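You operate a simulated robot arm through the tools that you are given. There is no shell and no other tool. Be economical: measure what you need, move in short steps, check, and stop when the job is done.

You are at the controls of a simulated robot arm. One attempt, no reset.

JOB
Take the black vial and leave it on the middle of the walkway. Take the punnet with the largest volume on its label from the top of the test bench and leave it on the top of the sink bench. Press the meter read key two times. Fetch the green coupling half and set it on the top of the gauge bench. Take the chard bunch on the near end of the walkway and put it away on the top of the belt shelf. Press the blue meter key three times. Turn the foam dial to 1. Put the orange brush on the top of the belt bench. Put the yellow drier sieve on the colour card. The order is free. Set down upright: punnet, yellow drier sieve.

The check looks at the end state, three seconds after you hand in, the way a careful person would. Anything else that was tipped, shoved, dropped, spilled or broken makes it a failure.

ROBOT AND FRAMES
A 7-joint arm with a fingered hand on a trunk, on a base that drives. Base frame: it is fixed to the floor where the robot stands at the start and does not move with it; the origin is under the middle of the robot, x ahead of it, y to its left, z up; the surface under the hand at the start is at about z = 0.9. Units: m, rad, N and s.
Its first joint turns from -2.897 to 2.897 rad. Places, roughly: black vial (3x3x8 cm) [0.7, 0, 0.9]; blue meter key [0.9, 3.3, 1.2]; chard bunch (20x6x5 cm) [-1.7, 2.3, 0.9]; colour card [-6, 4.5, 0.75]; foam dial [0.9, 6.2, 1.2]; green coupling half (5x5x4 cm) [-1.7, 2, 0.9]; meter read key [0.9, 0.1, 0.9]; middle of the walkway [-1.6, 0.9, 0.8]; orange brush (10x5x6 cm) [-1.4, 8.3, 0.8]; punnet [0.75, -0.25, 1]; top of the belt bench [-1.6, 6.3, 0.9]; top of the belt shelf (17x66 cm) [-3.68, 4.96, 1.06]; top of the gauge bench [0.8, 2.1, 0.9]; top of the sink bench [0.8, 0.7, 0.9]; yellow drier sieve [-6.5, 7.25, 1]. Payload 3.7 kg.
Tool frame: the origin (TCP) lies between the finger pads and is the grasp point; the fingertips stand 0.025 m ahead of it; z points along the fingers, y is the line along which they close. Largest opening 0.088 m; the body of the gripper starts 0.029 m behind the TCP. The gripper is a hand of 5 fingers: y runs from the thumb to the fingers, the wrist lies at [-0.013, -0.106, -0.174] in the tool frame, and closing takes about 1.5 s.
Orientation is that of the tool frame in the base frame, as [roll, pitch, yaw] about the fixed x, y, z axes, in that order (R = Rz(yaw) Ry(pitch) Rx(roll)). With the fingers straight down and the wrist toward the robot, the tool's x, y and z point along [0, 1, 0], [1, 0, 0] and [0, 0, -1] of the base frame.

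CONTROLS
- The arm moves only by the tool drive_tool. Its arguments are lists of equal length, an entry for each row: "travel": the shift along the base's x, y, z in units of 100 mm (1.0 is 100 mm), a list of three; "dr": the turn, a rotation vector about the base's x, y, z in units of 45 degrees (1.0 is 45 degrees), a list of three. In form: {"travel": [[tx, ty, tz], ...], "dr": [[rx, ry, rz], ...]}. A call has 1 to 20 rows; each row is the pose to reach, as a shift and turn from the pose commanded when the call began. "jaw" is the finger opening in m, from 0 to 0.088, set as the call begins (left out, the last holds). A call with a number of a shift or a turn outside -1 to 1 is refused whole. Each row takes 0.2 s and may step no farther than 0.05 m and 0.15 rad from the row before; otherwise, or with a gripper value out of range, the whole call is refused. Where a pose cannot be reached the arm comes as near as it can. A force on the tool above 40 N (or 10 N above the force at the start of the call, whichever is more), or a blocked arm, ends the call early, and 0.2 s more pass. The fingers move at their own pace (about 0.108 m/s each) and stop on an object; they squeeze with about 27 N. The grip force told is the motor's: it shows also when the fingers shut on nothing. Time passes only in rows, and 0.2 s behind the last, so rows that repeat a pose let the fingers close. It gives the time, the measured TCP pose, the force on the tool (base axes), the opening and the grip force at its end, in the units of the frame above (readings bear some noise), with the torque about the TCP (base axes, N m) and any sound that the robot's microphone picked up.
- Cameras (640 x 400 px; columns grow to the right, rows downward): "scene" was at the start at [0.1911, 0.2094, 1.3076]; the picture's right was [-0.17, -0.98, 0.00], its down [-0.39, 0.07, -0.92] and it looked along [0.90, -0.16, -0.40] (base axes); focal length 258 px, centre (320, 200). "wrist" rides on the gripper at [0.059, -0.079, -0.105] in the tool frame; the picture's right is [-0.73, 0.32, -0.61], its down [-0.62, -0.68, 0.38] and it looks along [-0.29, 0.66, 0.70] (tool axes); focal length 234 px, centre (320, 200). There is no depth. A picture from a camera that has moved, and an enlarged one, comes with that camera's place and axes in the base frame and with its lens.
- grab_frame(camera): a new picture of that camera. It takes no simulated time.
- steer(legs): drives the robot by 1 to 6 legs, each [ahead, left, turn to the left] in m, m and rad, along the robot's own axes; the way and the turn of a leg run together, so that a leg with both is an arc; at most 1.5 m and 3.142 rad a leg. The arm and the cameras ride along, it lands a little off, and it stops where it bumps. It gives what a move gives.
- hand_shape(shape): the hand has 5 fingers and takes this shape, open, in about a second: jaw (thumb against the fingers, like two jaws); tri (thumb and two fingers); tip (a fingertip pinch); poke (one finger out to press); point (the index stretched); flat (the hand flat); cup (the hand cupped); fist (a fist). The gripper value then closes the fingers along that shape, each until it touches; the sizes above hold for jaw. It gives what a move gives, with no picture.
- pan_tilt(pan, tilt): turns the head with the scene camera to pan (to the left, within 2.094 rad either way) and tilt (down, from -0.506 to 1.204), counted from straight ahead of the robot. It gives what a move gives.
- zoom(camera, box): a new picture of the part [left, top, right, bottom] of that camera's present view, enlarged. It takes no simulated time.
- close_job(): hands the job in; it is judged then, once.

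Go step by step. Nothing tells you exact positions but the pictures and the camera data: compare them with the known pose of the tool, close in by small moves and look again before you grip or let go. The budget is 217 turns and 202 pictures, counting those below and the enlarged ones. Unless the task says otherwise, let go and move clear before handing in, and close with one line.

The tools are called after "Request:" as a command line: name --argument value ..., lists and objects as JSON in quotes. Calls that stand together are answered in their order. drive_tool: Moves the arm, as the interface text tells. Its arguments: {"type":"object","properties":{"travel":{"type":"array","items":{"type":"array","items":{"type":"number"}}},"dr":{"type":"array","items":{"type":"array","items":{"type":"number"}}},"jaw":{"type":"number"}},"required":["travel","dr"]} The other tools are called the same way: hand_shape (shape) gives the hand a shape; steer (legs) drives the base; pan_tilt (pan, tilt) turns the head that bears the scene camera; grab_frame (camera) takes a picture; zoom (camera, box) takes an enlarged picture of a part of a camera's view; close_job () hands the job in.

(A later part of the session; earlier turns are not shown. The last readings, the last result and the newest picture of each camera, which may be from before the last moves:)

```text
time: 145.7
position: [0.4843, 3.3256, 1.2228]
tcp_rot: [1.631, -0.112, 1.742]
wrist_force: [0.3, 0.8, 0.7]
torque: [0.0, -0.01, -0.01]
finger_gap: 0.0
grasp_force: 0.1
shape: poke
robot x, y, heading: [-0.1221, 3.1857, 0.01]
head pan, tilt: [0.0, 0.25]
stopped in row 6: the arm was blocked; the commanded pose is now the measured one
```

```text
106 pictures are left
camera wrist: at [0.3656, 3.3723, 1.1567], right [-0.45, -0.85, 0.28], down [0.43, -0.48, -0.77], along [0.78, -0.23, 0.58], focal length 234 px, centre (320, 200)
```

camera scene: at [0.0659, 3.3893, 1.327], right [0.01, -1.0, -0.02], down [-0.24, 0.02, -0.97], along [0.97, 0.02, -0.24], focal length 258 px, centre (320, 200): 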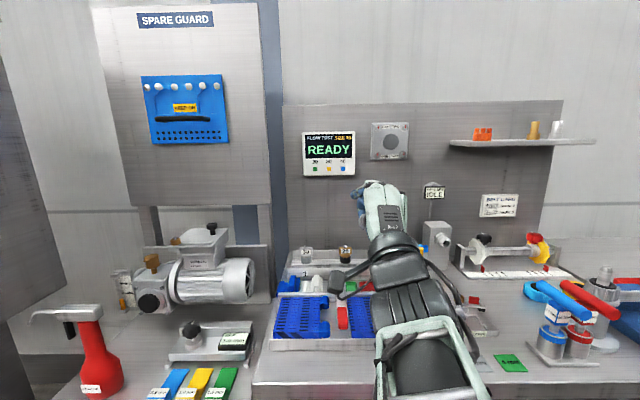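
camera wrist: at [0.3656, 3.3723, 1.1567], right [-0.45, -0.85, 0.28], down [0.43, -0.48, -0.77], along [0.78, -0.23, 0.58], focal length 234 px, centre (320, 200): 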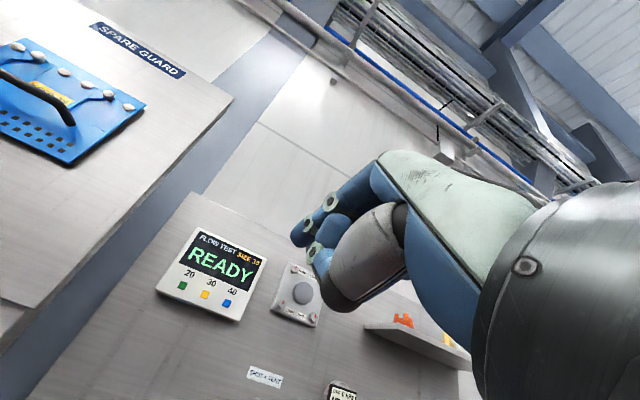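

The arm was blocked close to the robot's body, so I'll move the hand forward and then finish the orientation.

Request:
drive_tool --travel '[[0.3, 0, 0], [0.6, 0, 0], [1.0, 0, 0], [1.0, 0, 0]]' --dr '[[0, 0, 0], [0, 0, 0], [0, 0, 0], [0, 0, 0]]'

Request:
drive_tool --travel '[[0.3, 0, 0], [0.6, 0, 0], [0.8, 0, 0], [0.8, 0, 0]]' --dr '[[0, 0, 0], [0, 0, 0], [0, 0, 0], [0, 0, 0]]'

Request:
grab_frame --camera "wrist"

Request:
grab_frame --camera "scene"

```text
time: 146.4
position: [0.4848, 3.4073, 1.1928]
tcp_rot: [1.593, 0.067, 1.808]
wrist_force: [0.4, 0.5, -0.1]
torque: [0.03, 0.03, 0.03]
finger_gap: 0.0
grasp_force: 0.0
shape: poke
robot x, y, heading: [-0.1238, 3.1863, 0.011]
head pan, tilt: [0.0, 0.25]
stopped in row 3: the arm was blocked; the commanded pose is now the measured one
```

```text
time: 147.1
position: [0.467, 3.4757, 1.1563]
tcp_rot: [1.584, 0.216, 1.901]
wrist_force: [-0.6, 0.6, -0.2]
torque: [0.02, 0.0, -0.01]
finger_gap: 0.0
grasp_force: 0.0
shape: poke
robot x, y, heading: [-0.1241, 3.1868, 0.011]
head pan, tilt: [0.0, 0.25]
stopped in row 3: the arm was blocked; the commanded pose is now the measured one
```

```text
105 pictures are left
camera wrist: at [0.3552, 3.4796, 1.0672], right [-0.36, -0.8, 0.48], down [0.6, -0.59, -0.54], along [0.71, 0.09, 0.7], focal length 234 px, centre (320, 200)
```

wrist: 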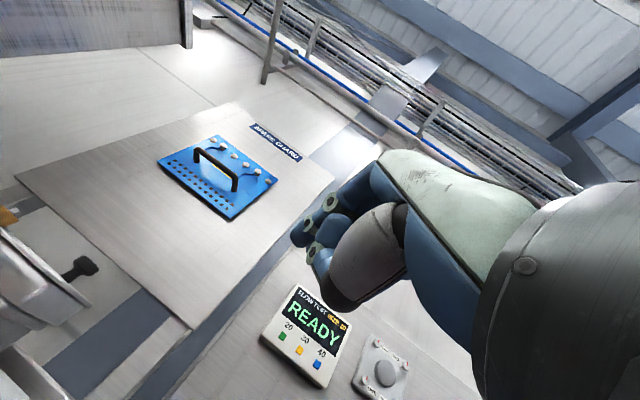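

```text
104 pictures are left
camera scene: at [0.0759, 3.4013, 1.3239], right [0.04, -1.0, -0.01], down [-0.25, 0.0, -0.97], along [0.97, 0.05, -0.25], focal length 258 px, centre (320, 200)
```

scene: 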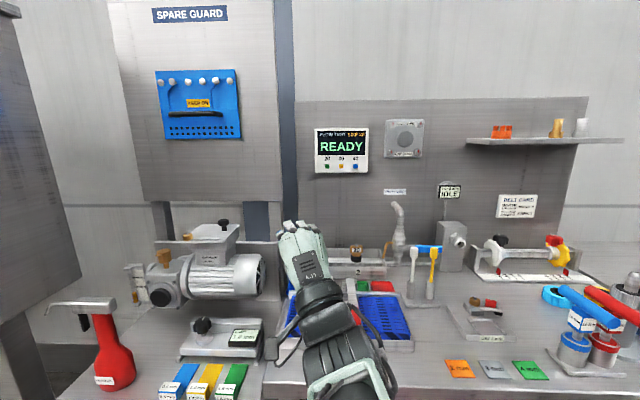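

The arm hit a joint limit and drifted. I'll back out of it by rotating the hand partly down again and raising it.

Request:
drive_tool --travel '[[0, 0, 0.1], [0, -0.1, 0.2], [0, -0.2, 0.4], [0, -0.3, 0.5]]' --dr '[[0, 0.15, 0], [0, 0.3, 0], [0, 0.45, 0], [0, 0.6, 0]]'

Request:
grab_frame --camera "scene"

```text
time: 148.1
position: [0.4633, 3.4617, 1.2103]
tcp_rot: [2.017, 0.06, 1.967]
wrist_force: [-0.2, 0.1, -0.1]
torque: [0.03, 0.01, 0.02]
finger_gap: 0.0002
grasp_force: 0.0
shape: poke
robot x, y, heading: [-0.1269, 3.1874, 0.013]
head pan, tilt: [0.0, 0.25]
```

```text
103 pictures are left
camera scene: at [0.0682, 3.4122, 1.3225], right [0.01, -1.0, 0.0], down [-0.25, 0.0, -0.97], along [0.97, 0.01, -0.25], focal length 258 px, centre (320, 200)
```

scene: 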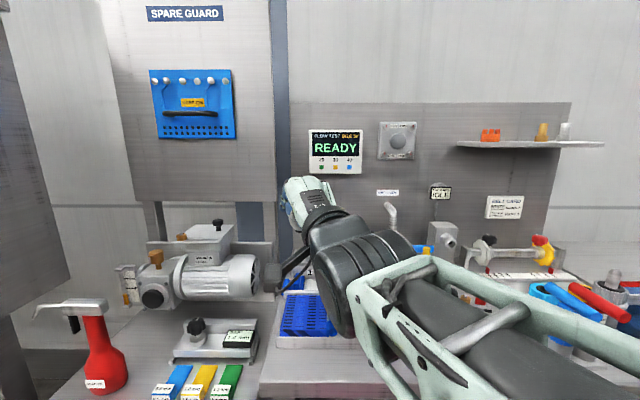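

Free again. I'll correct the yaw while moving the hand forward and toward the key's line.

Request:
drive_tool --travel '[[0.2, -0.2, 0.05], [0.4, -0.4, 0.1], [0.6, -0.6, 0.1], [0.8, -0.8, 0.1], [1.0, -1.0, 0.1]]' --dr '[[0, 0, -0.12], [0, 0, -0.24], [0, 0, -0.36], [0, 0, -0.5], [0, 0, -0.5]]'

Request:
grab_frame --camera "scene"

Request:
grab_frame --camera "wrist"

```text
time: 149.5
position: [0.543, 3.3896, 1.2233]
tcp_rot: [1.993, 0.089, 1.613]
wrist_force: [-0.3, -1.0, 0.0]
torque: [0.03, -0.03, -0.01]
finger_gap: 0.0
grasp_force: 0.0
shape: poke
robot x, y, heading: [-0.1212, 3.1821, 0.009]
head pan, tilt: [0.0, 0.25]
stopped in row 5: the arm was blocked; the commanded pose is now the measured one
```

```text
102 pictures are left
camera scene: at [0.068, 3.413, 1.3225], right [0.02, -1.0, 0.0], down [-0.25, -0.01, -0.97], along [0.97, 0.02, -0.25], focal length 258 px, centre (320, 200)
```

scene: 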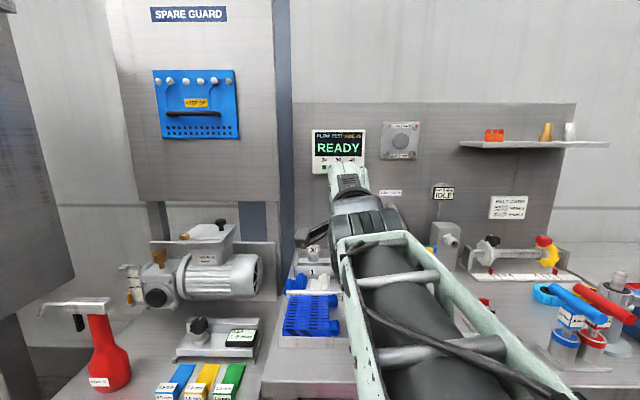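

```text
101 pictures are left
camera wrist: at [0.4117, 3.4402, 1.1896], right [-0.39, -0.69, 0.61], down [0.1, -0.69, -0.72], along [0.91, -0.22, 0.34], focal length 234 px, centre (320, 200)
```

wrist: 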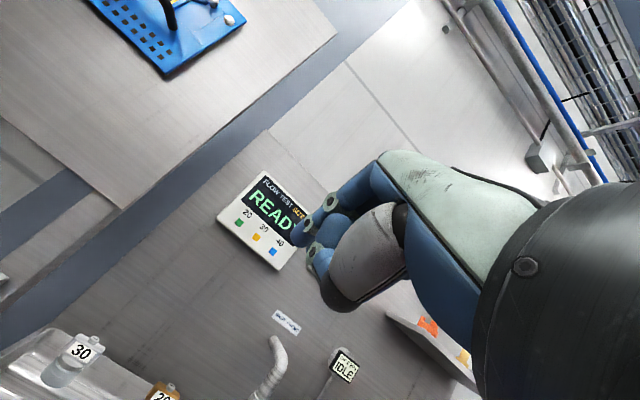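

The arm folds badly this close. I'll return the hand to pointing down, back the robot off, extend the arm, and rotate it there.

Request:
drive_tool --travel '[[0, 0, 0], [0, 0, 0], [0, 0, 0], [0, 0, 0], [0, 0, 0], [0, 0, 0]]' --dr '[[0, 0.17, 0], [0, 0.34, 0], [0, 0.51, 0], [0, 0.68, 0], [0, 0.85, 0], [0, 1.0, 0]]'

Request:
drive_tool --travel '[[0, 0, 0], [0, -0.2, 0], [0, -0.4, 0], [0, -0.6, 0]]' --dr '[[0, 0.15, 0], [0, 0.3, 0], [0, 0.45, 0], [0, 0.45, 0]]'

Request:
steer --legs '[[-0.35, 0, -0.01]]'

Request:
drive_tool --travel '[[0.4, 0, 0], [0.8, 0, 0], [1.0, 0, 0]]' --dr '[[0, 0, 0], [0, 0, 0], [0, 0, 0]]'

Request:
drive_tool --travel '[[0.4, 0, 0], [0.8, 0, 0], [1.0, 0, 0]]' --dr '[[0, 0, 0], [0, 0, 0], [0, 0, 0]]'

Request:
grab_frame --camera "scene"

```text
time: 150.9
position: [0.5423, 3.3872, 1.2244]
tcp_rot: [2.778, 0.037, 1.66]
wrist_force: [-0.2, 0.5, 0.1]
torque: [-0.02, 0.0, -0.03]
finger_gap: 0.0003
grasp_force: 0.0
shape: poke
robot x, y, heading: [-0.1222, 3.1857, 0.013]
head pan, tilt: [0.0, 0.25]
```

```text
time: 151.9
position: [0.5422, 3.329, 1.2243]
tcp_rot: [3.131, 0.001, 1.669]
wrist_force: [0.4, -0.1, -0.8]
torque: [0.01, 0.01, -0.01]
finger_gap: 0.0001
grasp_force: 0.1
shape: poke
robot x, y, heading: [-0.124, 3.1842, 0.018]
head pan, tilt: [0.0, 0.25]
```

```text
time: 154.2
position: [0.1956, 3.3202, 1.2245]
tcp_rot: [3.132, 0.001, 1.66]
wrist_force: [-0.1, -0.2, 0.0]
torque: [-0.02, 0.03, 0.0]
finger_gap: 0.0003
grasp_force: 0.1
shape: poke
robot x, y, heading: [-0.4682, 3.1815, 0.004]
head pan, tilt: [0.0, 0.25]
```

```text
time: 155.0
position: [0.2948, 3.3173, 1.2251]
tcp_rot: [3.129, 0.002, 1.661]
wrist_force: [-0.5, -0.6, -0.6]
torque: [-0.01, 0.0, 0.0]
finger_gap: 0.0001
grasp_force: 0.0
shape: poke
robot x, y, heading: [-0.4749, 3.1813, 0.007]
head pan, tilt: [0.0, 0.25]
```

```text
time: 155.8
position: [0.3954, 3.3175, 1.2252]
tcp_rot: [3.129, 0.002, 1.662]
wrist_force: [-1.1, 0.1, 0.5]
torque: [0.01, -0.02, 0.01]
finger_gap: 0.0003
grasp_force: 0.0
shape: poke
robot x, y, heading: [-0.4704, 3.1774, 0.006]
head pan, tilt: [0.0, 0.25]
```

```text
100 pictures are left
camera scene: at [-0.2797, 3.4081, 1.3226], right [0.01, -1.0, 0.0], down [-0.25, 0.0, -0.97], along [0.97, 0.01, -0.25], focal length 258 px, centre (320, 200)
```

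scene: 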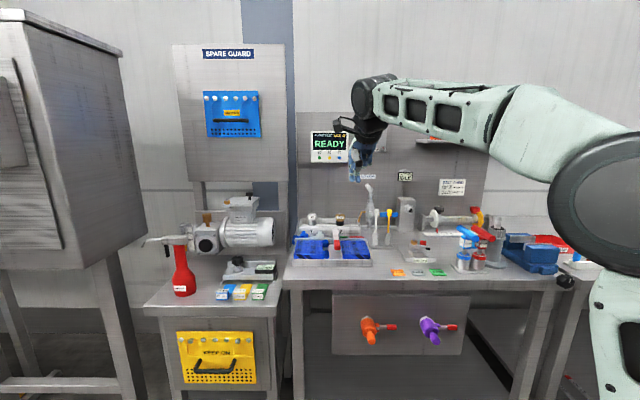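

The arm is well extended now. I'll rotate the hand up in two stages while moving it slightly forward.

Request:
drive_tool --travel '[[0.08, 0, 0], [0.16, 0, 0], [0.24, 0, 0], [0.32, 0, 0], [0.4, 0, 0], [0.5, 0, 0]]' --dr '[[0, -0.17, -0.02], [0, -0.34, -0.04], [0, -0.51, -0.06], [0, -0.68, -0.08], [0, -0.85, -0.1], [0, -1.0, -0.11]]'

Request:
drive_tool --travel '[[0.1, 0, 0], [0.2, 0, 0], [0.3, 0, 0], [0.4, 0, 0]]' --dr '[[0, -0.17, 0], [0, -0.34, 0], [0, -0.51, 0], [0, -0.65, 0]]'

Request:
grab_frame --camera "scene"

```text
time: 157.2
position: [0.4456, 3.3201, 1.223]
tcp_rot: [2.346, 0.033, 1.556]
wrist_force: [0.2, -0.3, -0.2]
torque: [0.01, 0.02, -0.03]
finger_gap: 0.0
grasp_force: 0.1
shape: poke
robot x, y, heading: [-0.4714, 3.1823, 0.011]
head pan, tilt: [0.0, 0.25]
```

```text
time: 158.2
position: [0.486, 3.3203, 1.2226]
tcp_rot: [1.833, 0.022, 1.543]
wrist_force: [-0.3, -0.2, -0.1]
torque: [0.0, 0.05, 0.02]
finger_gap: 0.0
grasp_force: 0.0
shape: poke
robot x, y, heading: [-0.4694, 3.1786, 0.005]
head pan, tilt: [0.0, 0.25]
```

```text
99 pictures are left
camera scene: at [-0.2796, 3.408, 1.3225], right [0.01, -1.0, 0.0], down [-0.25, 0.0, -0.97], along [0.97, 0.01, -0.25], focal length 258 px, centre (320, 200)
```

scene: 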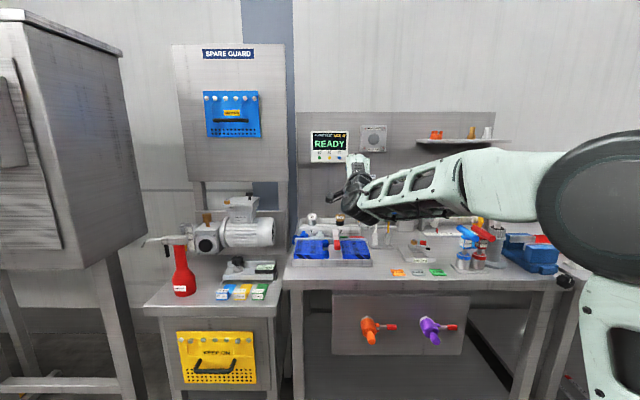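

The hand now points forward at 75°. The key triangulates to (0.91, 3.326, 1.218), so I'll drive ahead 0.3 m and check.

Request:
steer --legs '[[0.3, 0, 0]]'

Request:
grab_frame --camera "wrist"

Request:
grab_frame --camera "scene"

```text
time: 160.3
position: [0.7923, 3.3236, 1.2239]
tcp_rot: [1.834, 0.022, 1.543]
wrist_force: [-0.1, -1.3, -0.1]
torque: [0.0, 0.01, 0.01]
finger_gap: 0.0
grasp_force: 0.0
shape: poke
robot x, y, heading: [-0.1652, 3.1843, 0.009]
head pan, tilt: [0.0, 0.25]
```

```text
98 pictures are left
camera wrist: at [0.6723, 3.3855, 1.1736], right [-0.52, -0.7, 0.49], down [0.17, -0.64, -0.74], along [0.84, -0.3, 0.46], focal length 234 px, centre (320, 200)
```

wrist: 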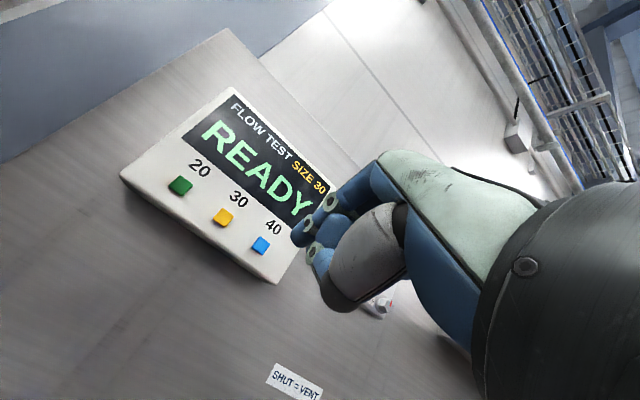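

```text
97 pictures are left
camera scene: at [0.0267, 3.4105, 1.3225], right [0.01, -1.0, 0.0], down [-0.25, 0.0, -0.97], along [0.97, 0.01, -0.25], focal length 258 px, centre (320, 200)
```

scene: 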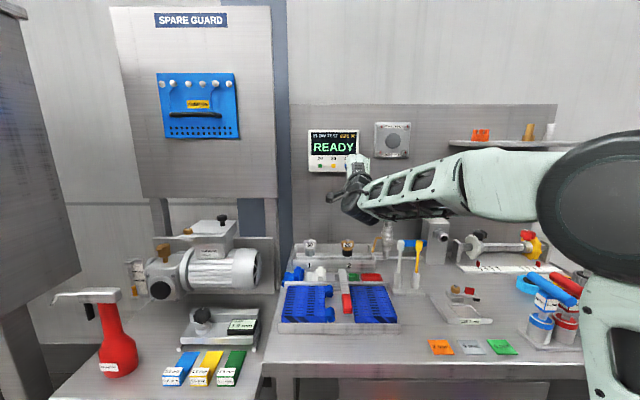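

Aligned. I'll approach to just short of the key, then press in small steps.

Request:
drive_tool --travel '[[0.3, 0.0, 0.02], [0.6, 0.0, 0.03], [0.75, 0.0, 0.03], [0.8, 0.0, 0.03], [0.85, 0, 0.03]]' --dr '[[0, 0, 0], [0, 0, 0], [0, 0, 0], [0, 0, 0], [0, 0, 0]]'

Request:
grab_frame --camera "wrist"

```text
time: 161.5
position: [0.876, 3.3238, 1.2267]
tcp_rot: [1.835, 0.022, 1.544]
wrist_force: [-0.9, 0.0, 0.6]
torque: [-0.01, 0.0, -0.01]
finger_gap: 0.0001
grasp_force: 0.0
shape: poke
robot x, y, heading: [-0.1654, 3.1838, 0.007]
head pan, tilt: [0.0, 0.25]
```

```text
96 pictures are left
camera wrist: at [0.7564, 3.3853, 1.1769], right [-0.52, -0.7, 0.49], down [0.17, -0.64, -0.74], along [0.84, -0.3, 0.46], focal length 234 px, centre (320, 200)
```

wrist: 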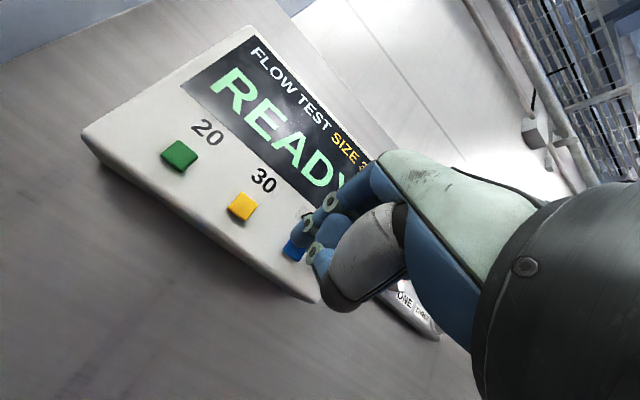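

Request:
drive_tool --travel '[[0.04, 0.01, 0], [0.08, 0.01, 0], [0.12, 0.01, 0], [0.15, 0.01, 0]]' --dr '[[0, 0, 0], [0, 0, 0], [0, 0, 0], [0, 0, 0]]'

```text
time: 162.3
position: [0.885, 3.3266, 1.232]
tcp_rot: [1.829, 0.021, 1.546]
wrist_force: [-29.0, -5.0, -3.0]
torque: [-0.05, 0.31, -0.11]
finger_gap: 0.0002
grasp_force: 0.1
shape: poke
robot x, y, heading: [-0.1671, 3.1865, 0.008]
head pan, tilt: [0.0, 0.25]
heard: click
stopped in row 4: the force on the tool passed its limit at 42 N (the readings are from after the stop); the commanded pose is now the measured one
```

Request:
drive_tool --travel '[[-0.1, -0.02, -0.05], [-0.2, -0.02, -0.06], [-0.25, -0.02, -0.06], [-0.25, -0.02, -0.06]]' --dr '[[0, 0, 0], [0, 0, 0], [0, 0, 0], [0, 0, 0]]'

Request:
grab_frame --camera "wrist"

```text
time: 163.3
position: [0.862, 3.3253, 1.2243]
tcp_rot: [1.829, 0.021, 1.545]
wrist_force: [0.2, 0.2, -0.6]
torque: [0.02, -0.03, 0.06]
finger_gap: 0.0
grasp_force: 0.1
shape: poke
robot x, y, heading: [-0.1648, 3.1817, 0.01]
head pan, tilt: [0.0, 0.25]
```

```text
95 pictures are left
camera wrist: at [0.7427, 3.3855, 1.1736], right [-0.52, -0.7, 0.48], down [0.18, -0.64, -0.74], along [0.83, -0.3, 0.46], focal length 234 px, centre (320, 200)
```

wrist: 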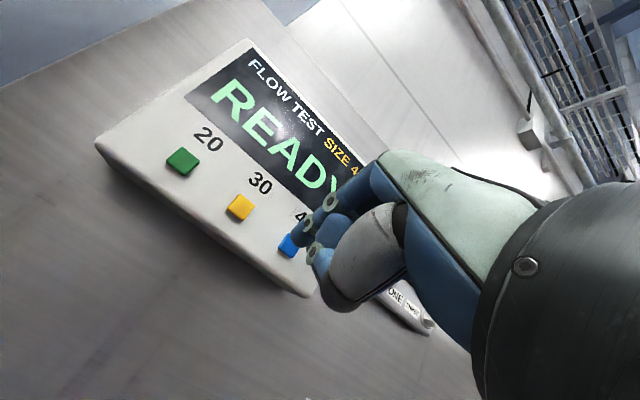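

The display switched to SIZE 40, so press one registered. Two more gentle presses follow.

Request:
drive_tool --travel '[[0.12, 0, -0.02], [0.2, 0, -0.02], [0.24, 0, -0.02], [0.27, 0, -0.02]]' --dr '[[0, 0, 0], [0, 0, 0], [0, 0, 0], [0, 0, 0]]'

```text
time: 164.4
position: [0.884, 3.3248, 1.2273]
tcp_rot: [1.827, 0.02, 1.55]
wrist_force: [-26.9, -4.7, -3.1]
torque: [-0.03, 0.33, -0.11]
finger_gap: 0.0
grasp_force: 0.1
shape: poke
robot x, y, heading: [-0.1692, 3.1827, 0.009]
head pan, tilt: [0.0, 0.25]
heard: click
stopped in row 4: the force on the tool passed its limit at 41 N (the readings are from after the stop); the commanded pose is now the measured one
```

Second click. Releasing, then the third press.

Request:
drive_tool --travel '[[-0.1, 0, -0.04], [-0.2, 0, -0.04], [-0.25, 0, -0.04], [-0.25, 0, -0.04]]' --dr '[[0, 0, 0], [0, 0, 0], [0, 0, 0], [0, 0, 0]]'

Request:
drive_tool --travel '[[0.12, 0, 0], [0.2, 0, 0], [0.23, 0, 0], [0.25, 0, 0]]' --dr '[[0, 0, 0], [0, 0, 0], [0, 0, 0], [0, 0, 0]]'

```text
time: 165.4
position: [0.8608, 3.3255, 1.2212]
tcp_rot: [1.828, 0.02, 1.549]
wrist_force: [0.8, 0.3, -0.3]
torque: [0.01, 0.01, -0.05]
finger_gap: 0.0
grasp_force: 0.1
shape: poke
robot x, y, heading: [-0.1668, 3.1847, 0.003]
head pan, tilt: [0.0, 0.25]
```

```text
time: 166.4
position: [0.8831, 3.327, 1.2245]
tcp_rot: [1.822, 0.02, 1.551]
wrist_force: [-36.0, -1.4, 8.2]
torque: [-0.01, 0.02, 0.04]
finger_gap: 0.0004
grasp_force: 0.1
shape: poke
robot x, y, heading: [-0.1669, 3.1823, 0.009]
head pan, tilt: [0.0, 0.25]
heard: click
```

Three clicks for the blue key. I'll withdraw and back off, then look left toward the foam dial (y ≈ 6.2).

Request:
drive_tool --travel '[[-0.1, 0, 0], [-0.3, 0, 0], [-0.6, 0, 0], [-0.9, 0, 0]]' --dr '[[0, 0, 0], [0, 0, 0], [0, 0, 0], [0, 0, 0]]'

Request:
steer --legs '[[-0.45, 0, 0]]'

Request:
pan_tilt --pan 0.9 --tilt 0.25

Request:
grab_frame --camera "scene"

Request:
pan_tilt --pan 1.9 --tilt 0.25

Request:
grab_frame --camera "scene"

```text
time: 167.4
position: [0.7985, 3.3229, 1.2172]
tcp_rot: [1.832, 0.02, 1.55]
wrist_force: [0.6, -0.2, -0.6]
torque: [-0.01, -0.04, 0.0]
finger_gap: 0.0001
grasp_force: 0.1
shape: poke
robot x, y, heading: [-0.1651, 3.1817, 0.008]
head pan, tilt: [0.0, 0.25]
```

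```text
time: 170.1
position: [0.354, 3.3322, 1.2175]
tcp_rot: [1.831, 0.021, 1.563]
wrist_force: [-0.8, 0.6, 0.4]
torque: [-0.01, 0.02, -0.01]
finger_gap: 0.0
grasp_force: 0.0
shape: poke
robot x, y, heading: [-0.6038, 3.1742, 0.025]
head pan, tilt: [0.0, 0.25]
```

```text
time: 171.3
position: [0.3556, 3.3327, 1.2178]
tcp_rot: [1.827, 0.021, 1.563]
wrist_force: [0.7, -0.1, 0.4]
torque: [-0.01, 0.0, 0.01]
finger_gap: 0.0
grasp_force: 0.1
shape: poke
robot x, y, heading: [-0.6027, 3.1755, 0.022]
head pan, tilt: [0.901, 0.25]
```

```text
94 pictures are left
camera scene: at [-0.4555, 3.4787, 1.3225], right [0.8, -0.6, 0.0], down [-0.15, -0.2, -0.97], along [0.58, 0.77, -0.25], focal length 258 px, centre (320, 200)
```

scene: 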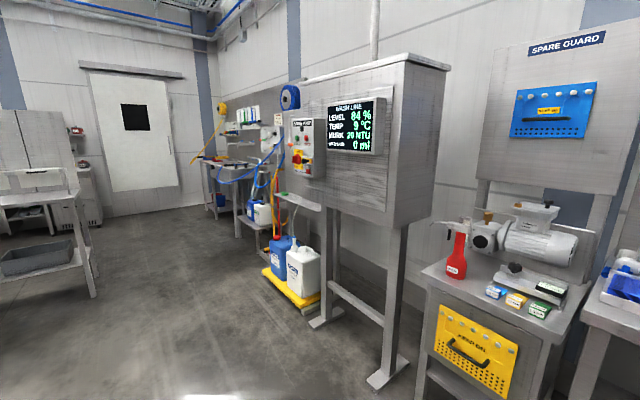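

```text
time: 172.6
position: [0.3539, 3.3324, 1.2171]
tcp_rot: [1.829, 0.02, 1.565]
wrist_force: [-0.7, -0.3, -0.2]
torque: [0.02, -0.01, -0.01]
finger_gap: 0.0
grasp_force: 0.0
shape: poke
robot x, y, heading: [-0.6073, 3.1785, 0.017]
head pan, tilt: [1.901, 0.25]
```

```text
93 pictures are left
camera scene: at [-0.5441, 3.4918, 1.3225], right [0.94, 0.35, 0.0], down [0.09, -0.23, -0.97], along [-0.34, 0.91, -0.25], focal length 258 px, centre (320, 200)
```

scene: 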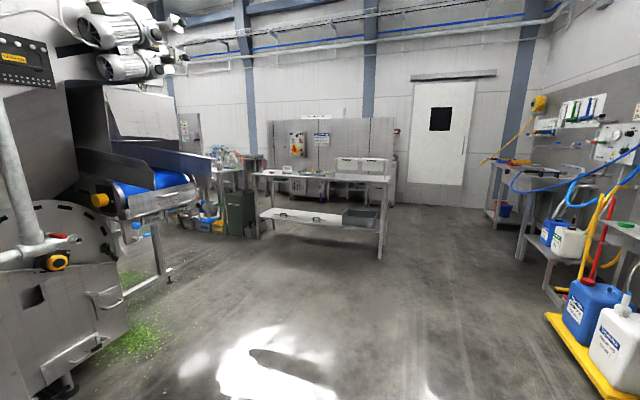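

The foam station is along the right wall, with the belt bench limiting space at x < -0.8. I'll fold the arm back to tool-down, close in, and strafe left to y ≈ 6.

Request:
drive_tool --travel '[[-0.1, 0, 0], [-0.2, 0, 0], [-0.3, 0, 0], [-0.4, 0, 0]]' --dr '[[0, 0.17, 0], [0, 0.34, 0], [0, 0.51, 0], [0, 0.65, 0]]'

Request:
drive_tool --travel '[[-0.08, 0, 0], [-0.16, 0, 0], [-0.24, 0, 0], [-0.32, 0, 0], [-0.4, 0, 0], [-0.5, 0, 0]]' --dr '[[0, 0.17, 0], [0, 0.34, 0], [0, 0.51, 0], [0, 0.68, 0], [0, 0.85, 0], [0, 1.0, 0]]'

Request:
drive_tool --travel '[[-0.4, 0, 0], [-0.8, 0, 0], [-1.0, 0, 0]]' --dr '[[0, 0, 0], [0, 0, 0], [0, 0, 0]]'

Request:
drive_tool --travel '[[-0.4, 0, 0], [-0.8, 0, 0], [-1.0, 0, 0]]' --dr '[[0, 0, 0], [0, 0, 0], [0, 0, 0]]'

Request:
drive_tool --travel '[[-0.4, 0, 0], [-0.8, 0, 0], [-1.0, 0, 0]]' --dr '[[0, 0, 0], [0, 0, 0], [0, 0, 0]]'

Request:
steer --legs '[[0.2, 1.3, -0.02], [0, 0.9, 0]]'

Request:
pan_tilt --pan 0.5 --tilt 0.2

Request:
grab_frame --camera "scene"

```text
time: 173.6
position: [0.3158, 3.3325, 1.2182]
tcp_rot: [2.337, 0.021, 1.577]
wrist_force: [0.6, 0.1, -0.2]
torque: [0.0, -0.01, 0.02]
finger_gap: 0.0
grasp_force: 0.1
shape: poke
robot x, y, heading: [-0.605, 3.1739, 0.027]
head pan, tilt: [1.901, 0.25]
```

```text
time: 175.0
position: [0.2656, 3.3314, 1.2168]
tcp_rot: [3.126, 0.011, 1.59]
wrist_force: [0.2, -0.1, 1.0]
torque: [0.03, -0.02, -0.02]
finger_gap: 0.0
grasp_force: 0.0
shape: poke
robot x, y, heading: [-0.6058, 3.1752, 0.029]
head pan, tilt: [1.901, 0.25]
```

```text
time: 175.8
position: [0.1673, 3.3316, 1.2166]
tcp_rot: [3.123, 0.009, 1.588]
wrist_force: [-0.4, -0.5, -0.5]
torque: [0.01, 0.01, 0.0]
finger_gap: 0.0001
grasp_force: 0.1
shape: poke
robot x, y, heading: [-0.6054, 3.1805, 0.025]
head pan, tilt: [1.901, 0.25]
```

```text
time: 176.6
position: [0.0641, 3.3304, 1.217]
tcp_rot: [3.126, 0.012, 1.587]
wrist_force: [0.6, -0.5, -0.5]
torque: [0.01, 0.0, 0.02]
finger_gap: 0.0
grasp_force: 0.0
shape: poke
robot x, y, heading: [-0.6059, 3.176, 0.028]
head pan, tilt: [1.901, 0.25]
```

```text
time: 177.4
position: [-0.0339, 3.3319, 1.2169]
tcp_rot: [3.127, 0.011, 1.588]
wrist_force: [0.2, -0.6, -0.4]
torque: [-0.01, 0.03, 0.02]
finger_gap: 0.0001
grasp_force: 0.0
shape: poke
robot x, y, heading: [-0.6063, 3.1743, 0.028]
head pan, tilt: [1.901, 0.25]
```

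```text
time: 188.2
position: [0.0803, 5.5308, 1.219]
tcp_rot: [3.123, 0.011, 1.614]
wrist_force: [-0.3, 0.5, 0.3]
torque: [-0.02, 0.0, 0.04]
finger_gap: 0.0001
grasp_force: 0.0
shape: poke
robot x, y, heading: [-0.4892, 5.3615, 0.049]
head pan, tilt: [1.901, 0.25]
```

```text
time: 189.7
position: [0.0797, 5.5325, 1.2169]
tcp_rot: [3.124, 0.009, 1.615]
wrist_force: [-0.5, 0.1, -0.3]
torque: [0.0, 0.0, 0.02]
finger_gap: 0.0002
grasp_force: 0.1
shape: poke
robot x, y, heading: [-0.4889, 5.3586, 0.05]
head pan, tilt: [0.499, 0.201]
```

```text
92 pictures are left
camera scene: at [-0.3203, 5.639, 1.3271], right [0.52, -0.85, 0.0], down [-0.17, -0.1, -0.98], along [0.84, 0.51, -0.2], focal length 258 px, centre (320, 200)
```

scene: 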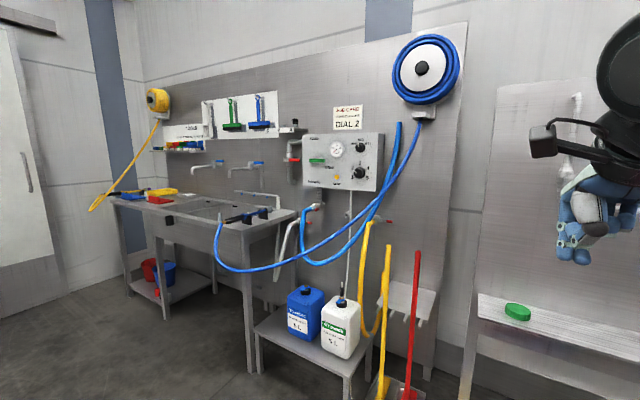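

Request:
zoom --camera "scene" --box '[280, 90, 420, 220]'

```text
3.08 times, centred on (350, 155) of scene
camera zoom: at [-0.3203, 5.639, 1.3271], right [0.52, -0.85, 0.0], down [-0.17, -0.1, -0.98], along [0.84, 0.51, -0.2], focal length 794 px, centre (228, 338)
```

zoom: 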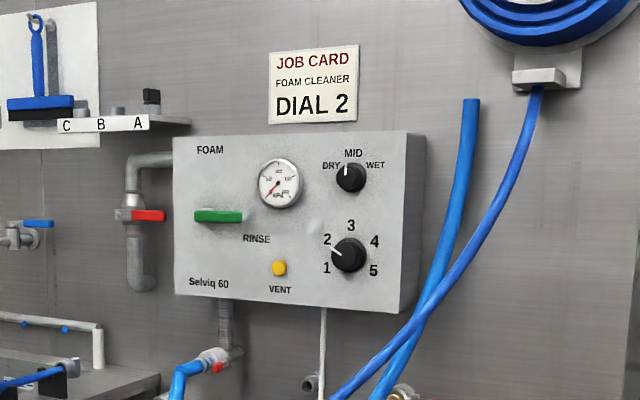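

The foam dial (1–5, now at 2) is at about (0.88, 6.14, 1.20); going to 1 needs about 60° counter-clockwise. I'll strafe to y ≈ 6.0 and extend the arm there.

Request:
steer --legs '[[0.12, 0, -0.05], [0, 0.66, 0]]'

Request:
hand_shape --shape "jaw"

Request:
drive_tool --travel '[[0.4, 0, 0], [0.8, 0, 0], [1.0, 0, 0]]' --dr '[[0, 0, 0], [0, 0, 0], [0, 0, 0]]'

Request:
drive_tool --travel '[[0.4, 0, 0], [0.8, 0, 0], [1.0, 0, 0]]' --dr '[[0, 0, 0], [0, 0, 0], [0, 0, 0]]'

Request:
drive_tool --travel '[[0.4, 0, 0], [0.8, 0, 0], [1.0, 0, 0]]' --dr '[[0, 0, 0], [0, 0, 0], [0, 0, 0]]'

Request:
pan_tilt --pan 0.2 --tilt 0.2

Request:
grab_frame --camera "scene"

```text
time: 194.2
position: [0.1999, 6.1747, 1.2179]
tcp_rot: [3.126, 0.01, 1.579]
wrist_force: [0.0, 0.5, -0.4]
torque: [0.01, 0.03, 0.03]
finger_gap: 0.0
grasp_force: 0.0
shape: poke
robot x, y, heading: [-0.3751, 6.0268, 0.014]
head pan, tilt: [0.499, 0.201]
```

```text
time: 195.1
position: [0.1997, 6.1756, 1.2178]
tcp_rot: [3.124, 0.012, 1.579]
wrist_force: [0.3, 0.4, 0.1]
torque: [0.0, -0.01, 0.0]
finger_gap: 0.0878
grasp_force: 0.1
shape: jaw
robot x, y, heading: [-0.3743, 6.0265, 0.011]
head pan, tilt: [0.499, 0.201]
```

```text
time: 195.9
position: [0.2967, 6.1758, 1.2177]
tcp_rot: [3.125, 0.01, 1.579]
wrist_force: [0.1, 1.2, 0.2]
torque: [0.02, 0.01, -0.03]
finger_gap: 0.0881
grasp_force: 0.1
shape: jaw
robot x, y, heading: [-0.378, 6.0273, 0.017]
head pan, tilt: [0.499, 0.201]
```

```text
time: 196.7
position: [0.3988, 6.1767, 1.2218]
tcp_rot: [3.123, 0.011, 1.58]
wrist_force: [-0.3, 0.2, 0.4]
torque: [0.01, -0.02, 0.0]
finger_gap: 0.088
grasp_force: 0.0
shape: jaw
robot x, y, heading: [-0.3769, 6.0253, 0.013]
head pan, tilt: [0.499, 0.201]
```

```text
time: 197.5
position: [0.4999, 6.1779, 1.2181]
tcp_rot: [3.126, 0.011, 1.58]
wrist_force: [-0.2, -0.8, 0.7]
torque: [0.02, -0.03, -0.01]
finger_gap: 0.0878
grasp_force: 0.1
shape: jaw
robot x, y, heading: [-0.3718, 6.0247, 0.011]
head pan, tilt: [0.499, 0.201]
```

```text
time: 198.3
position: [0.4997, 6.1792, 1.2193]
tcp_rot: [3.124, 0.01, 1.579]
wrist_force: [-0.7, -0.4, 1.0]
torque: [0.0, -0.01, 0.0]
finger_gap: 0.0877
grasp_force: 0.1
shape: jaw
robot x, y, heading: [-0.3736, 6.0277, 0.013]
head pan, tilt: [0.201, 0.201]
```

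```text
90 pictures are left
camera scene: at [-0.1866, 6.2716, 1.3271], right [0.21, -0.98, 0.0], down [-0.19, -0.04, -0.98], along [0.96, 0.21, -0.2], focal length 258 px, centre (320, 200)
```

scene: 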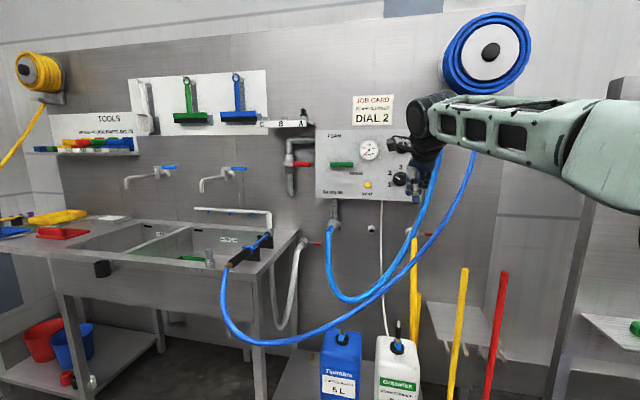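

The knob triangulates to about (0.955, 6.172, 1.195). I'll rotate the hand up to point forward.

Request:
drive_tool --travel '[[0.08, 0, 0], [0.16, 0, 0], [0.24, 0, 0], [0.32, 0, 0], [0.4, 0, 0], [0.5, 0, 0]]' --dr '[[0, -0.17, 0], [0, -0.34, 0], [0, -0.51, 0], [0, -0.68, 0], [0, -0.85, 0], [0, -1.0, 0]]'

Request:
drive_tool --travel '[[0.1, 0, 0], [0.2, 0, -0.05], [0.3, 0, -0.1], [0.4, 0, -0.2], [0.5, 0, -0.2]]' --dr '[[0, -0.17, 0], [0, -0.34, 0], [0, -0.51, 0], [0, -0.68, 0], [0, -0.85, 0]]'

Request:
drive_tool --travel '[[0, 0, 0], [0, 0, 0], [0, 0, 0], [0, 0, 0]]' --dr '[[0.17, 0, 0], [0.34, 0, 0], [0.51, 0, 0], [0.67, 0, 0]]'

Request:
grab_frame --camera "scene"

Request:
grab_frame --camera "wrist"

```text
time: 199.7
position: [0.5493, 6.1762, 1.2187]
tcp_rot: [2.34, 0.014, 1.569]
wrist_force: [-0.3, -0.1, 0.1]
torque: [0.03, 0.0, 0.0]
finger_gap: 0.0879
grasp_force: 0.1
shape: jaw
robot x, y, heading: [-0.3746, 6.0276, 0.016]
head pan, tilt: [0.201, 0.201]
```

```text
time: 200.9
position: [0.6002, 6.1746, 1.199]
tcp_rot: [1.668, 0.008, 1.564]
wrist_force: [-1.8, -0.7, 0.3]
torque: [0.02, 0.02, 0.01]
finger_gap: 0.0881
grasp_force: 0.2
shape: jaw
robot x, y, heading: [-0.3741, 6.0255, 0.013]
head pan, tilt: [0.201, 0.201]
```

```text
time: 201.9
position: [0.6009, 6.1745, 1.198]
tcp_rot: [1.677, -0.519, 1.559]
wrist_force: [0.3, -0.6, -0.2]
torque: [0.0, 0.06, 0.0]
finger_gap: 0.088
grasp_force: 0.0
shape: jaw
robot x, y, heading: [-0.3736, 6.0273, 0.008]
head pan, tilt: [0.201, 0.201]
```

```text
89 pictures are left
camera scene: at [-0.1865, 6.2715, 1.3271], right [0.21, -0.98, 0.0], down [-0.19, -0.04, -0.98], along [0.96, 0.21, -0.2], focal length 258 px, centre (320, 200)
```

scene: 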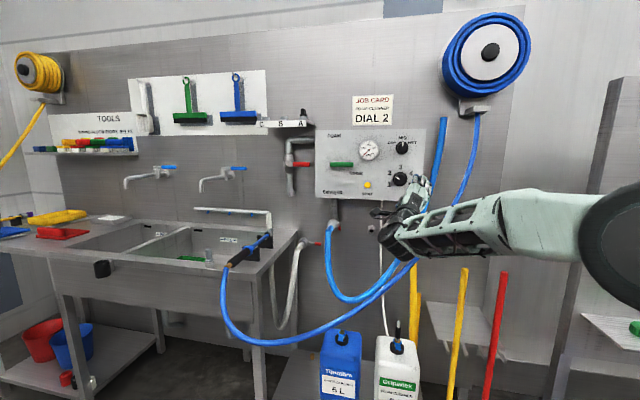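

```text
88 pictures are left
camera wrist: at [0.4888, 6.2619, 1.1681], right [-0.58, -0.81, -0.03], down [0.31, -0.19, -0.93], along [0.75, -0.55, 0.36], focal length 234 px, centre (320, 200)
```

wrist: 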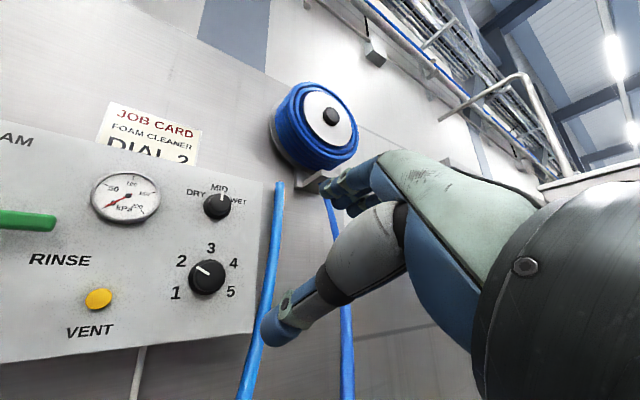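

TCP is aligned with the knob axis to within a few millimetres. I'll drive forward 0.27 m and check.

Request:
steer --legs '[[0.27, 0, -0.01]]'

Request:
grab_frame --camera "wrist"

Request:
zoom --camera "scene" --box '[320, 100, 500, 260]'

```text
time: 203.9
position: [0.8754, 6.171, 1.1984]
tcp_rot: [1.676, -0.517, 1.553]
wrist_force: [0.3, -0.6, 0.4]
torque: [0.01, 0.01, -0.02]
finger_gap: 0.088
grasp_force: 0.1
shape: jaw
robot x, y, heading: [-0.1051, 6.031, 0.003]
head pan, tilt: [0.201, 0.201]
```

```text
87 pictures are left
camera wrist: at [0.7635, 6.2587, 1.1682], right [-0.58, -0.81, -0.02], down [0.31, -0.19, -0.93], along [0.75, -0.55, 0.36], focal length 234 px, centre (320, 200)
```

wrist: 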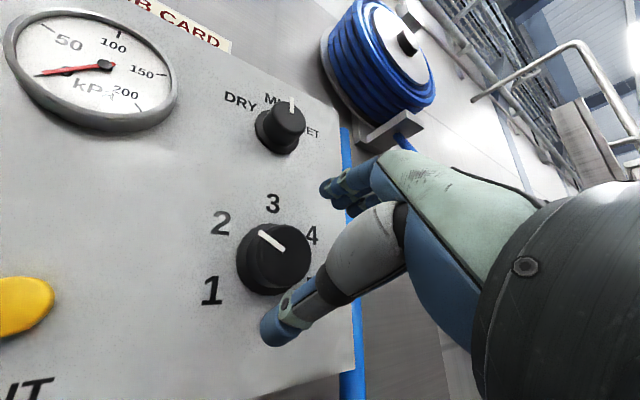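

```text
2.50 times, centred on (410, 180) of scene
camera zoom: at [0.0885, 6.2729, 1.3271], right [0.21, -0.98, 0.0], down [-0.2, -0.04, -0.98], along [0.96, 0.2, -0.2], focal length 646 px, centre (95, 250)
```

zoom: 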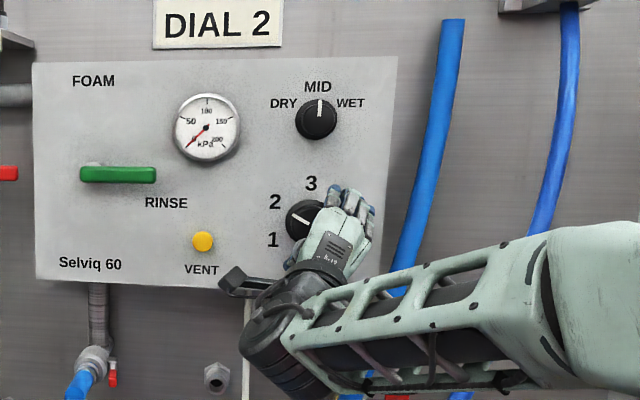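

The knob face is at x ≈ 0.934 with the panel at ≈ 0.972. I'll advance 6 cm so the fingers surround it.

Request:
drive_tool --travel '[[0.25, 0.01, 0], [0.45, 0.02, 0], [0.55, 0.02, 0], [0.6, 0.02, 0], [0.63, 0.02, 0]]' --dr '[[0, 0, 0], [0, 0, 0], [0, 0, 0], [0, 0, 0], [0, 0, 0]]'

Request:
grab_frame --camera "wrist"

```text
time: 204.8
position: [0.9279, 6.1741, 1.2028]
tcp_rot: [1.669, -0.519, 1.554]
wrist_force: [-27.6, -3.1, -5.1]
torque: [0.28, -0.93, -0.94]
finger_gap: 0.0841
grasp_force: 0.2
shape: jaw
robot x, y, heading: [-0.1022, 6.0264, 0.005]
head pan, tilt: [0.201, 0.201]
stopped in row 4: the force on the tool passed its limit at 49 N (the readings are from after the stop); the commanded pose is now the measured one
```

```text
85 pictures are left
camera wrist: at [0.8176, 6.2606, 1.1718], right [-0.58, -0.81, -0.03], down [0.31, -0.19, -0.93], along [0.75, -0.55, 0.37], focal length 234 px, centre (320, 200)
```

wrist: 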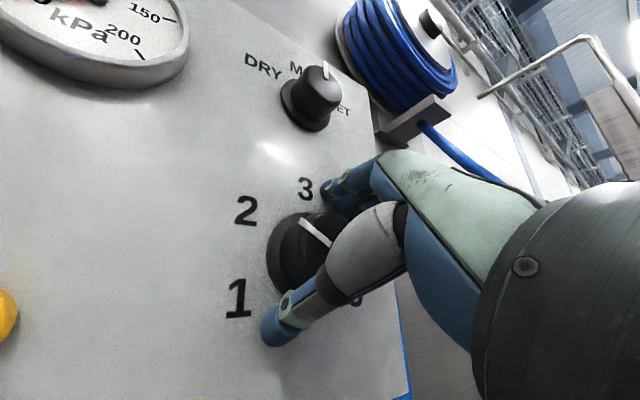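

The fingertips touched the panel. I'll back off 4 mm and close on the knob.

Request:
drive_tool --travel '[[-0.05, 0, -0.03], [-0.05, 0, -0.03], [-0.05, 0, -0.03]]' --dr '[[0, 0, 0], [0, 0, 0], [0, 0, 0]]'

Request:
drive_tool --travel '[[0, 0, 0], [0, 0, 0], [0, 0, 0], [0, 0, 0], [0, 0, 0], [0, 0, 0], [0, 0, 0]]' --dr '[[0, 0, 0], [0, 0, 0], [0, 0, 0], [0, 0, 0], [0, 0, 0], [0, 0, 0], [0, 0, 0]]' --jaw 0.0

Request:
grab_frame --camera "wrist"

```text
time: 205.6
position: [0.925, 6.1732, 1.1963]
tcp_rot: [1.672, -0.517, 1.555]
wrist_force: [-1.0, 0.2, -0.1]
torque: [0.02, -0.1, -0.07]
finger_gap: 0.0882
grasp_force: 0.2
shape: jaw
robot x, y, heading: [-0.1023, 6.0254, 0.005]
head pan, tilt: [0.201, 0.201]
```

```text
time: 207.2
position: [0.9236, 6.1757, 1.1965]
tcp_rot: [1.673, -0.518, 1.555]
wrist_force: [-15.2, 7.1, -12.9]
torque: [0.02, -0.13, -0.02]
finger_gap: 0.0416
grasp_force: 27.3
shape: jaw
robot x, y, heading: [-0.1049, 6.0277, 0.004]
head pan, tilt: [0.201, 0.201]
```

```text
84 pictures are left
camera wrist: at [0.8139, 6.2618, 1.1661], right [-0.58, -0.81, -0.03], down [0.31, -0.19, -0.93], along [0.75, -0.55, 0.36], focal length 234 px, centre (320, 200)
```

wrist: 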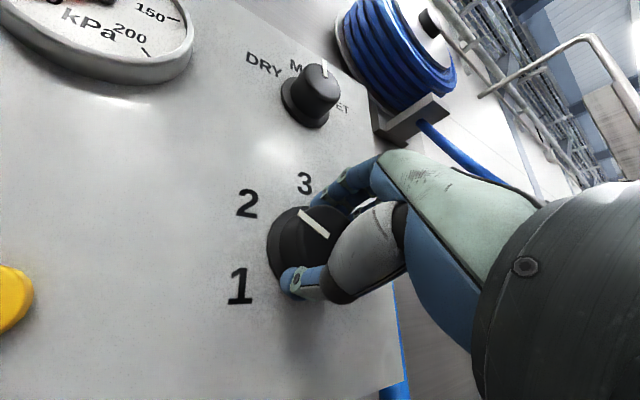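

The knob is gripped. I'll turn it counter-clockwise in a first stage and look.

Request:
drive_tool --travel '[[0, 0, 0], [0, 0, 0], [0, 0, 0], [0, 0, 0], [0, 0, 0], [0, 0, 0], [0, 0, 0]]' --dr '[[-0.15, 0, 0], [-0.3, 0, 0], [-0.45, 0, 0], [-0.6, 0, 0], [-0.75, 0, 0], [-0.9, 0, 0], [-1.0, 0, 0]]'

Request:
grab_frame --camera "wrist"

```text
time: 208.7
position: [0.9258, 6.1763, 1.1926]
tcp_rot: [1.663, 0.105, 1.564]
wrist_force: [-32.7, -2.8, -6.7]
torque: [0.03, -0.68, 0.09]
finger_gap: 0.0423
grasp_force: 26.7
shape: jaw
out of reach, approached as far as the arm can: row 6, 7
robot x, y, heading: [-0.0983, 6.0245, 0.007]
head pan, tilt: [0.201, 0.201]
stopped in row 7: the force on the tool passed its limit at 58 N (the readings are from after the stop); the commanded pose is now the measured one
```

```text
83 pictures are left
camera wrist: at [0.8147, 6.2289, 1.1179], right [-0.58, -0.68, 0.45], down [0.31, -0.7, -0.64], along [0.75, -0.23, 0.62], focal length 234 px, centre (320, 200)
```

wrist: 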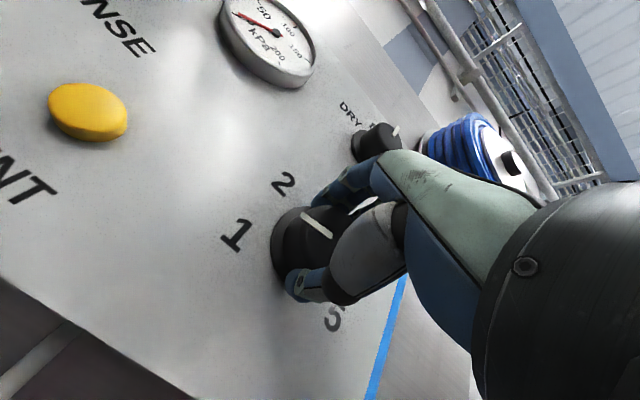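

The arm reached a joint limit after about 36°. I'll release, back off, pre-rotate the hand further, and regrip.

Request:
drive_tool --travel '[[-0.03, 0, 0], [-0.03, 0, 0], [-0.03, 0, 0], [-0.15, 0, 0], [-0.4, 0, 0]]' --dr '[[0, 0, 0], [0, 0, 0], [0, 0, 0], [0, 0, 0], [0, 0, 0]]' --jaw 0.088

Request:
drive_tool --travel '[[0, 0, 0], [0, 0, 0], [0, 0, 0], [0, 0, 0], [0, 0, 0], [0, 0, 0]]' --dr '[[0.17, 0, 0], [0.34, 0, 0], [0.51, 0, 0], [0.68, 0, 0], [0.85, 0, 0], [1.0, 0, 0]]'

Request:
drive_tool --travel '[[0, 0, 0], [0, 0, 0], [0, 0, 0]]' --dr '[[0.17, 0, 0], [0.34, 0, 0], [0.45, 0, 0]]'

Request:
grab_frame --camera "wrist"

Request:
zoom --camera "scene" --box '[320, 100, 500, 260]'

```text
time: 209.9
position: [0.8859, 6.1736, 1.1899]
tcp_rot: [1.667, 0.108, 1.564]
wrist_force: [0.0, -0.6, -0.8]
torque: [-0.03, -0.03, -0.03]
finger_gap: 0.0875
grasp_force: 0.1
shape: jaw
robot x, y, heading: [-0.1034, 6.0276, 0.008]
head pan, tilt: [0.201, 0.201]
```

```text
time: 211.3
position: [0.8879, 6.1755, 1.1901]
tcp_rot: [1.674, -0.682, 1.557]
wrist_force: [0.6, 0.3, 0.4]
torque: [0.04, -0.01, -0.01]
finger_gap: 0.0877
grasp_force: 0.0
shape: jaw
robot x, y, heading: [-0.1023, 6.0262, 0.004]
head pan, tilt: [0.201, 0.201]
```

```text
time: 212.1
position: [0.8863, 6.1746, 1.1908]
tcp_rot: [1.681, -1.034, 1.554]
wrist_force: [0.8, 0.6, -0.1]
torque: [0.0, 0.01, -0.03]
finger_gap: 0.0878
grasp_force: 0.1
shape: jaw
robot x, y, heading: [-0.1043, 6.0307, 0.009]
head pan, tilt: [0.201, 0.201]
```

```text
82 pictures are left
camera wrist: at [0.7765, 6.2656, 1.2073], right [-0.58, -0.69, -0.43], down [0.31, 0.29, -0.9], along [0.75, -0.66, 0.05], focal length 234 px, centre (320, 200)
```

wrist: 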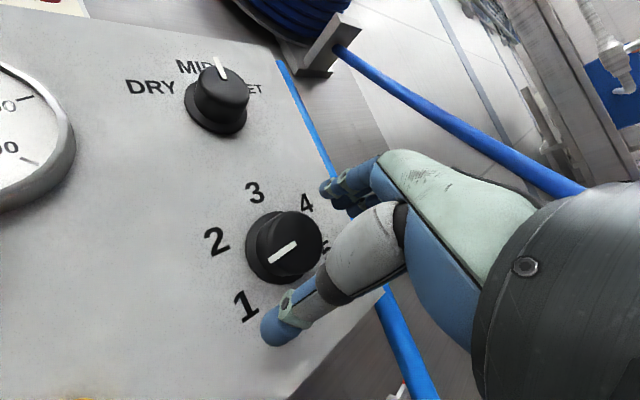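

```text
2.50 times, centred on (410, 180) of scene
camera zoom: at [0.0876, 6.273, 1.3271], right [0.21, -0.98, 0.0], down [-0.2, -0.04, -0.98], along [0.96, 0.2, -0.2], focal length 646 px, centre (95, 250)
```

zoom: 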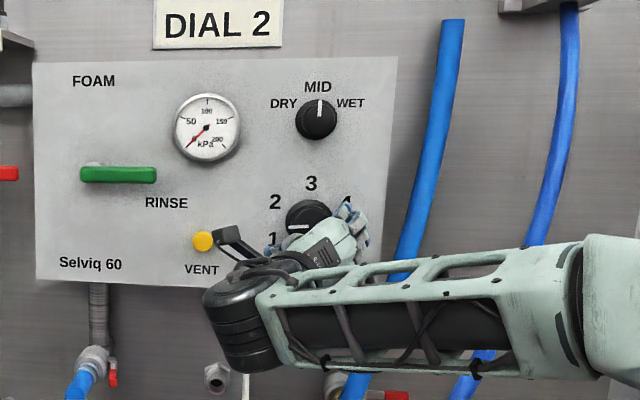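

The pointer now sits between 2 and 1. A close zoom will give me the angle.

Request:
zoom --camera "wrist" --box '[180, 160, 360, 340]'

```text
2.22 times, centred on (270, 250) of wrist
camera zoom: at [0.7765, 6.2656, 1.2073], right [-0.58, -0.69, -0.43], down [0.31, 0.29, -0.9], along [0.75, -0.66, 0.05], focal length 520 px, centre (431, 89)
```

zoom: 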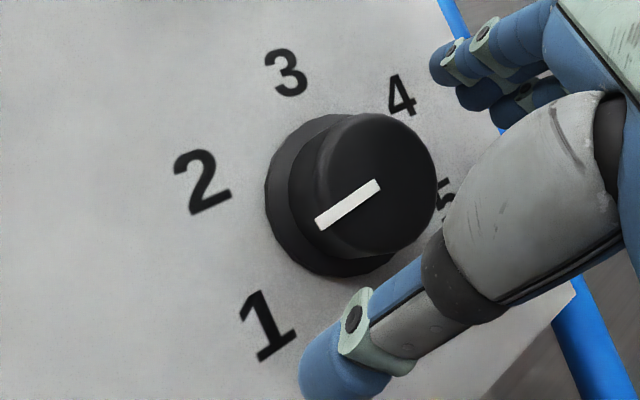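

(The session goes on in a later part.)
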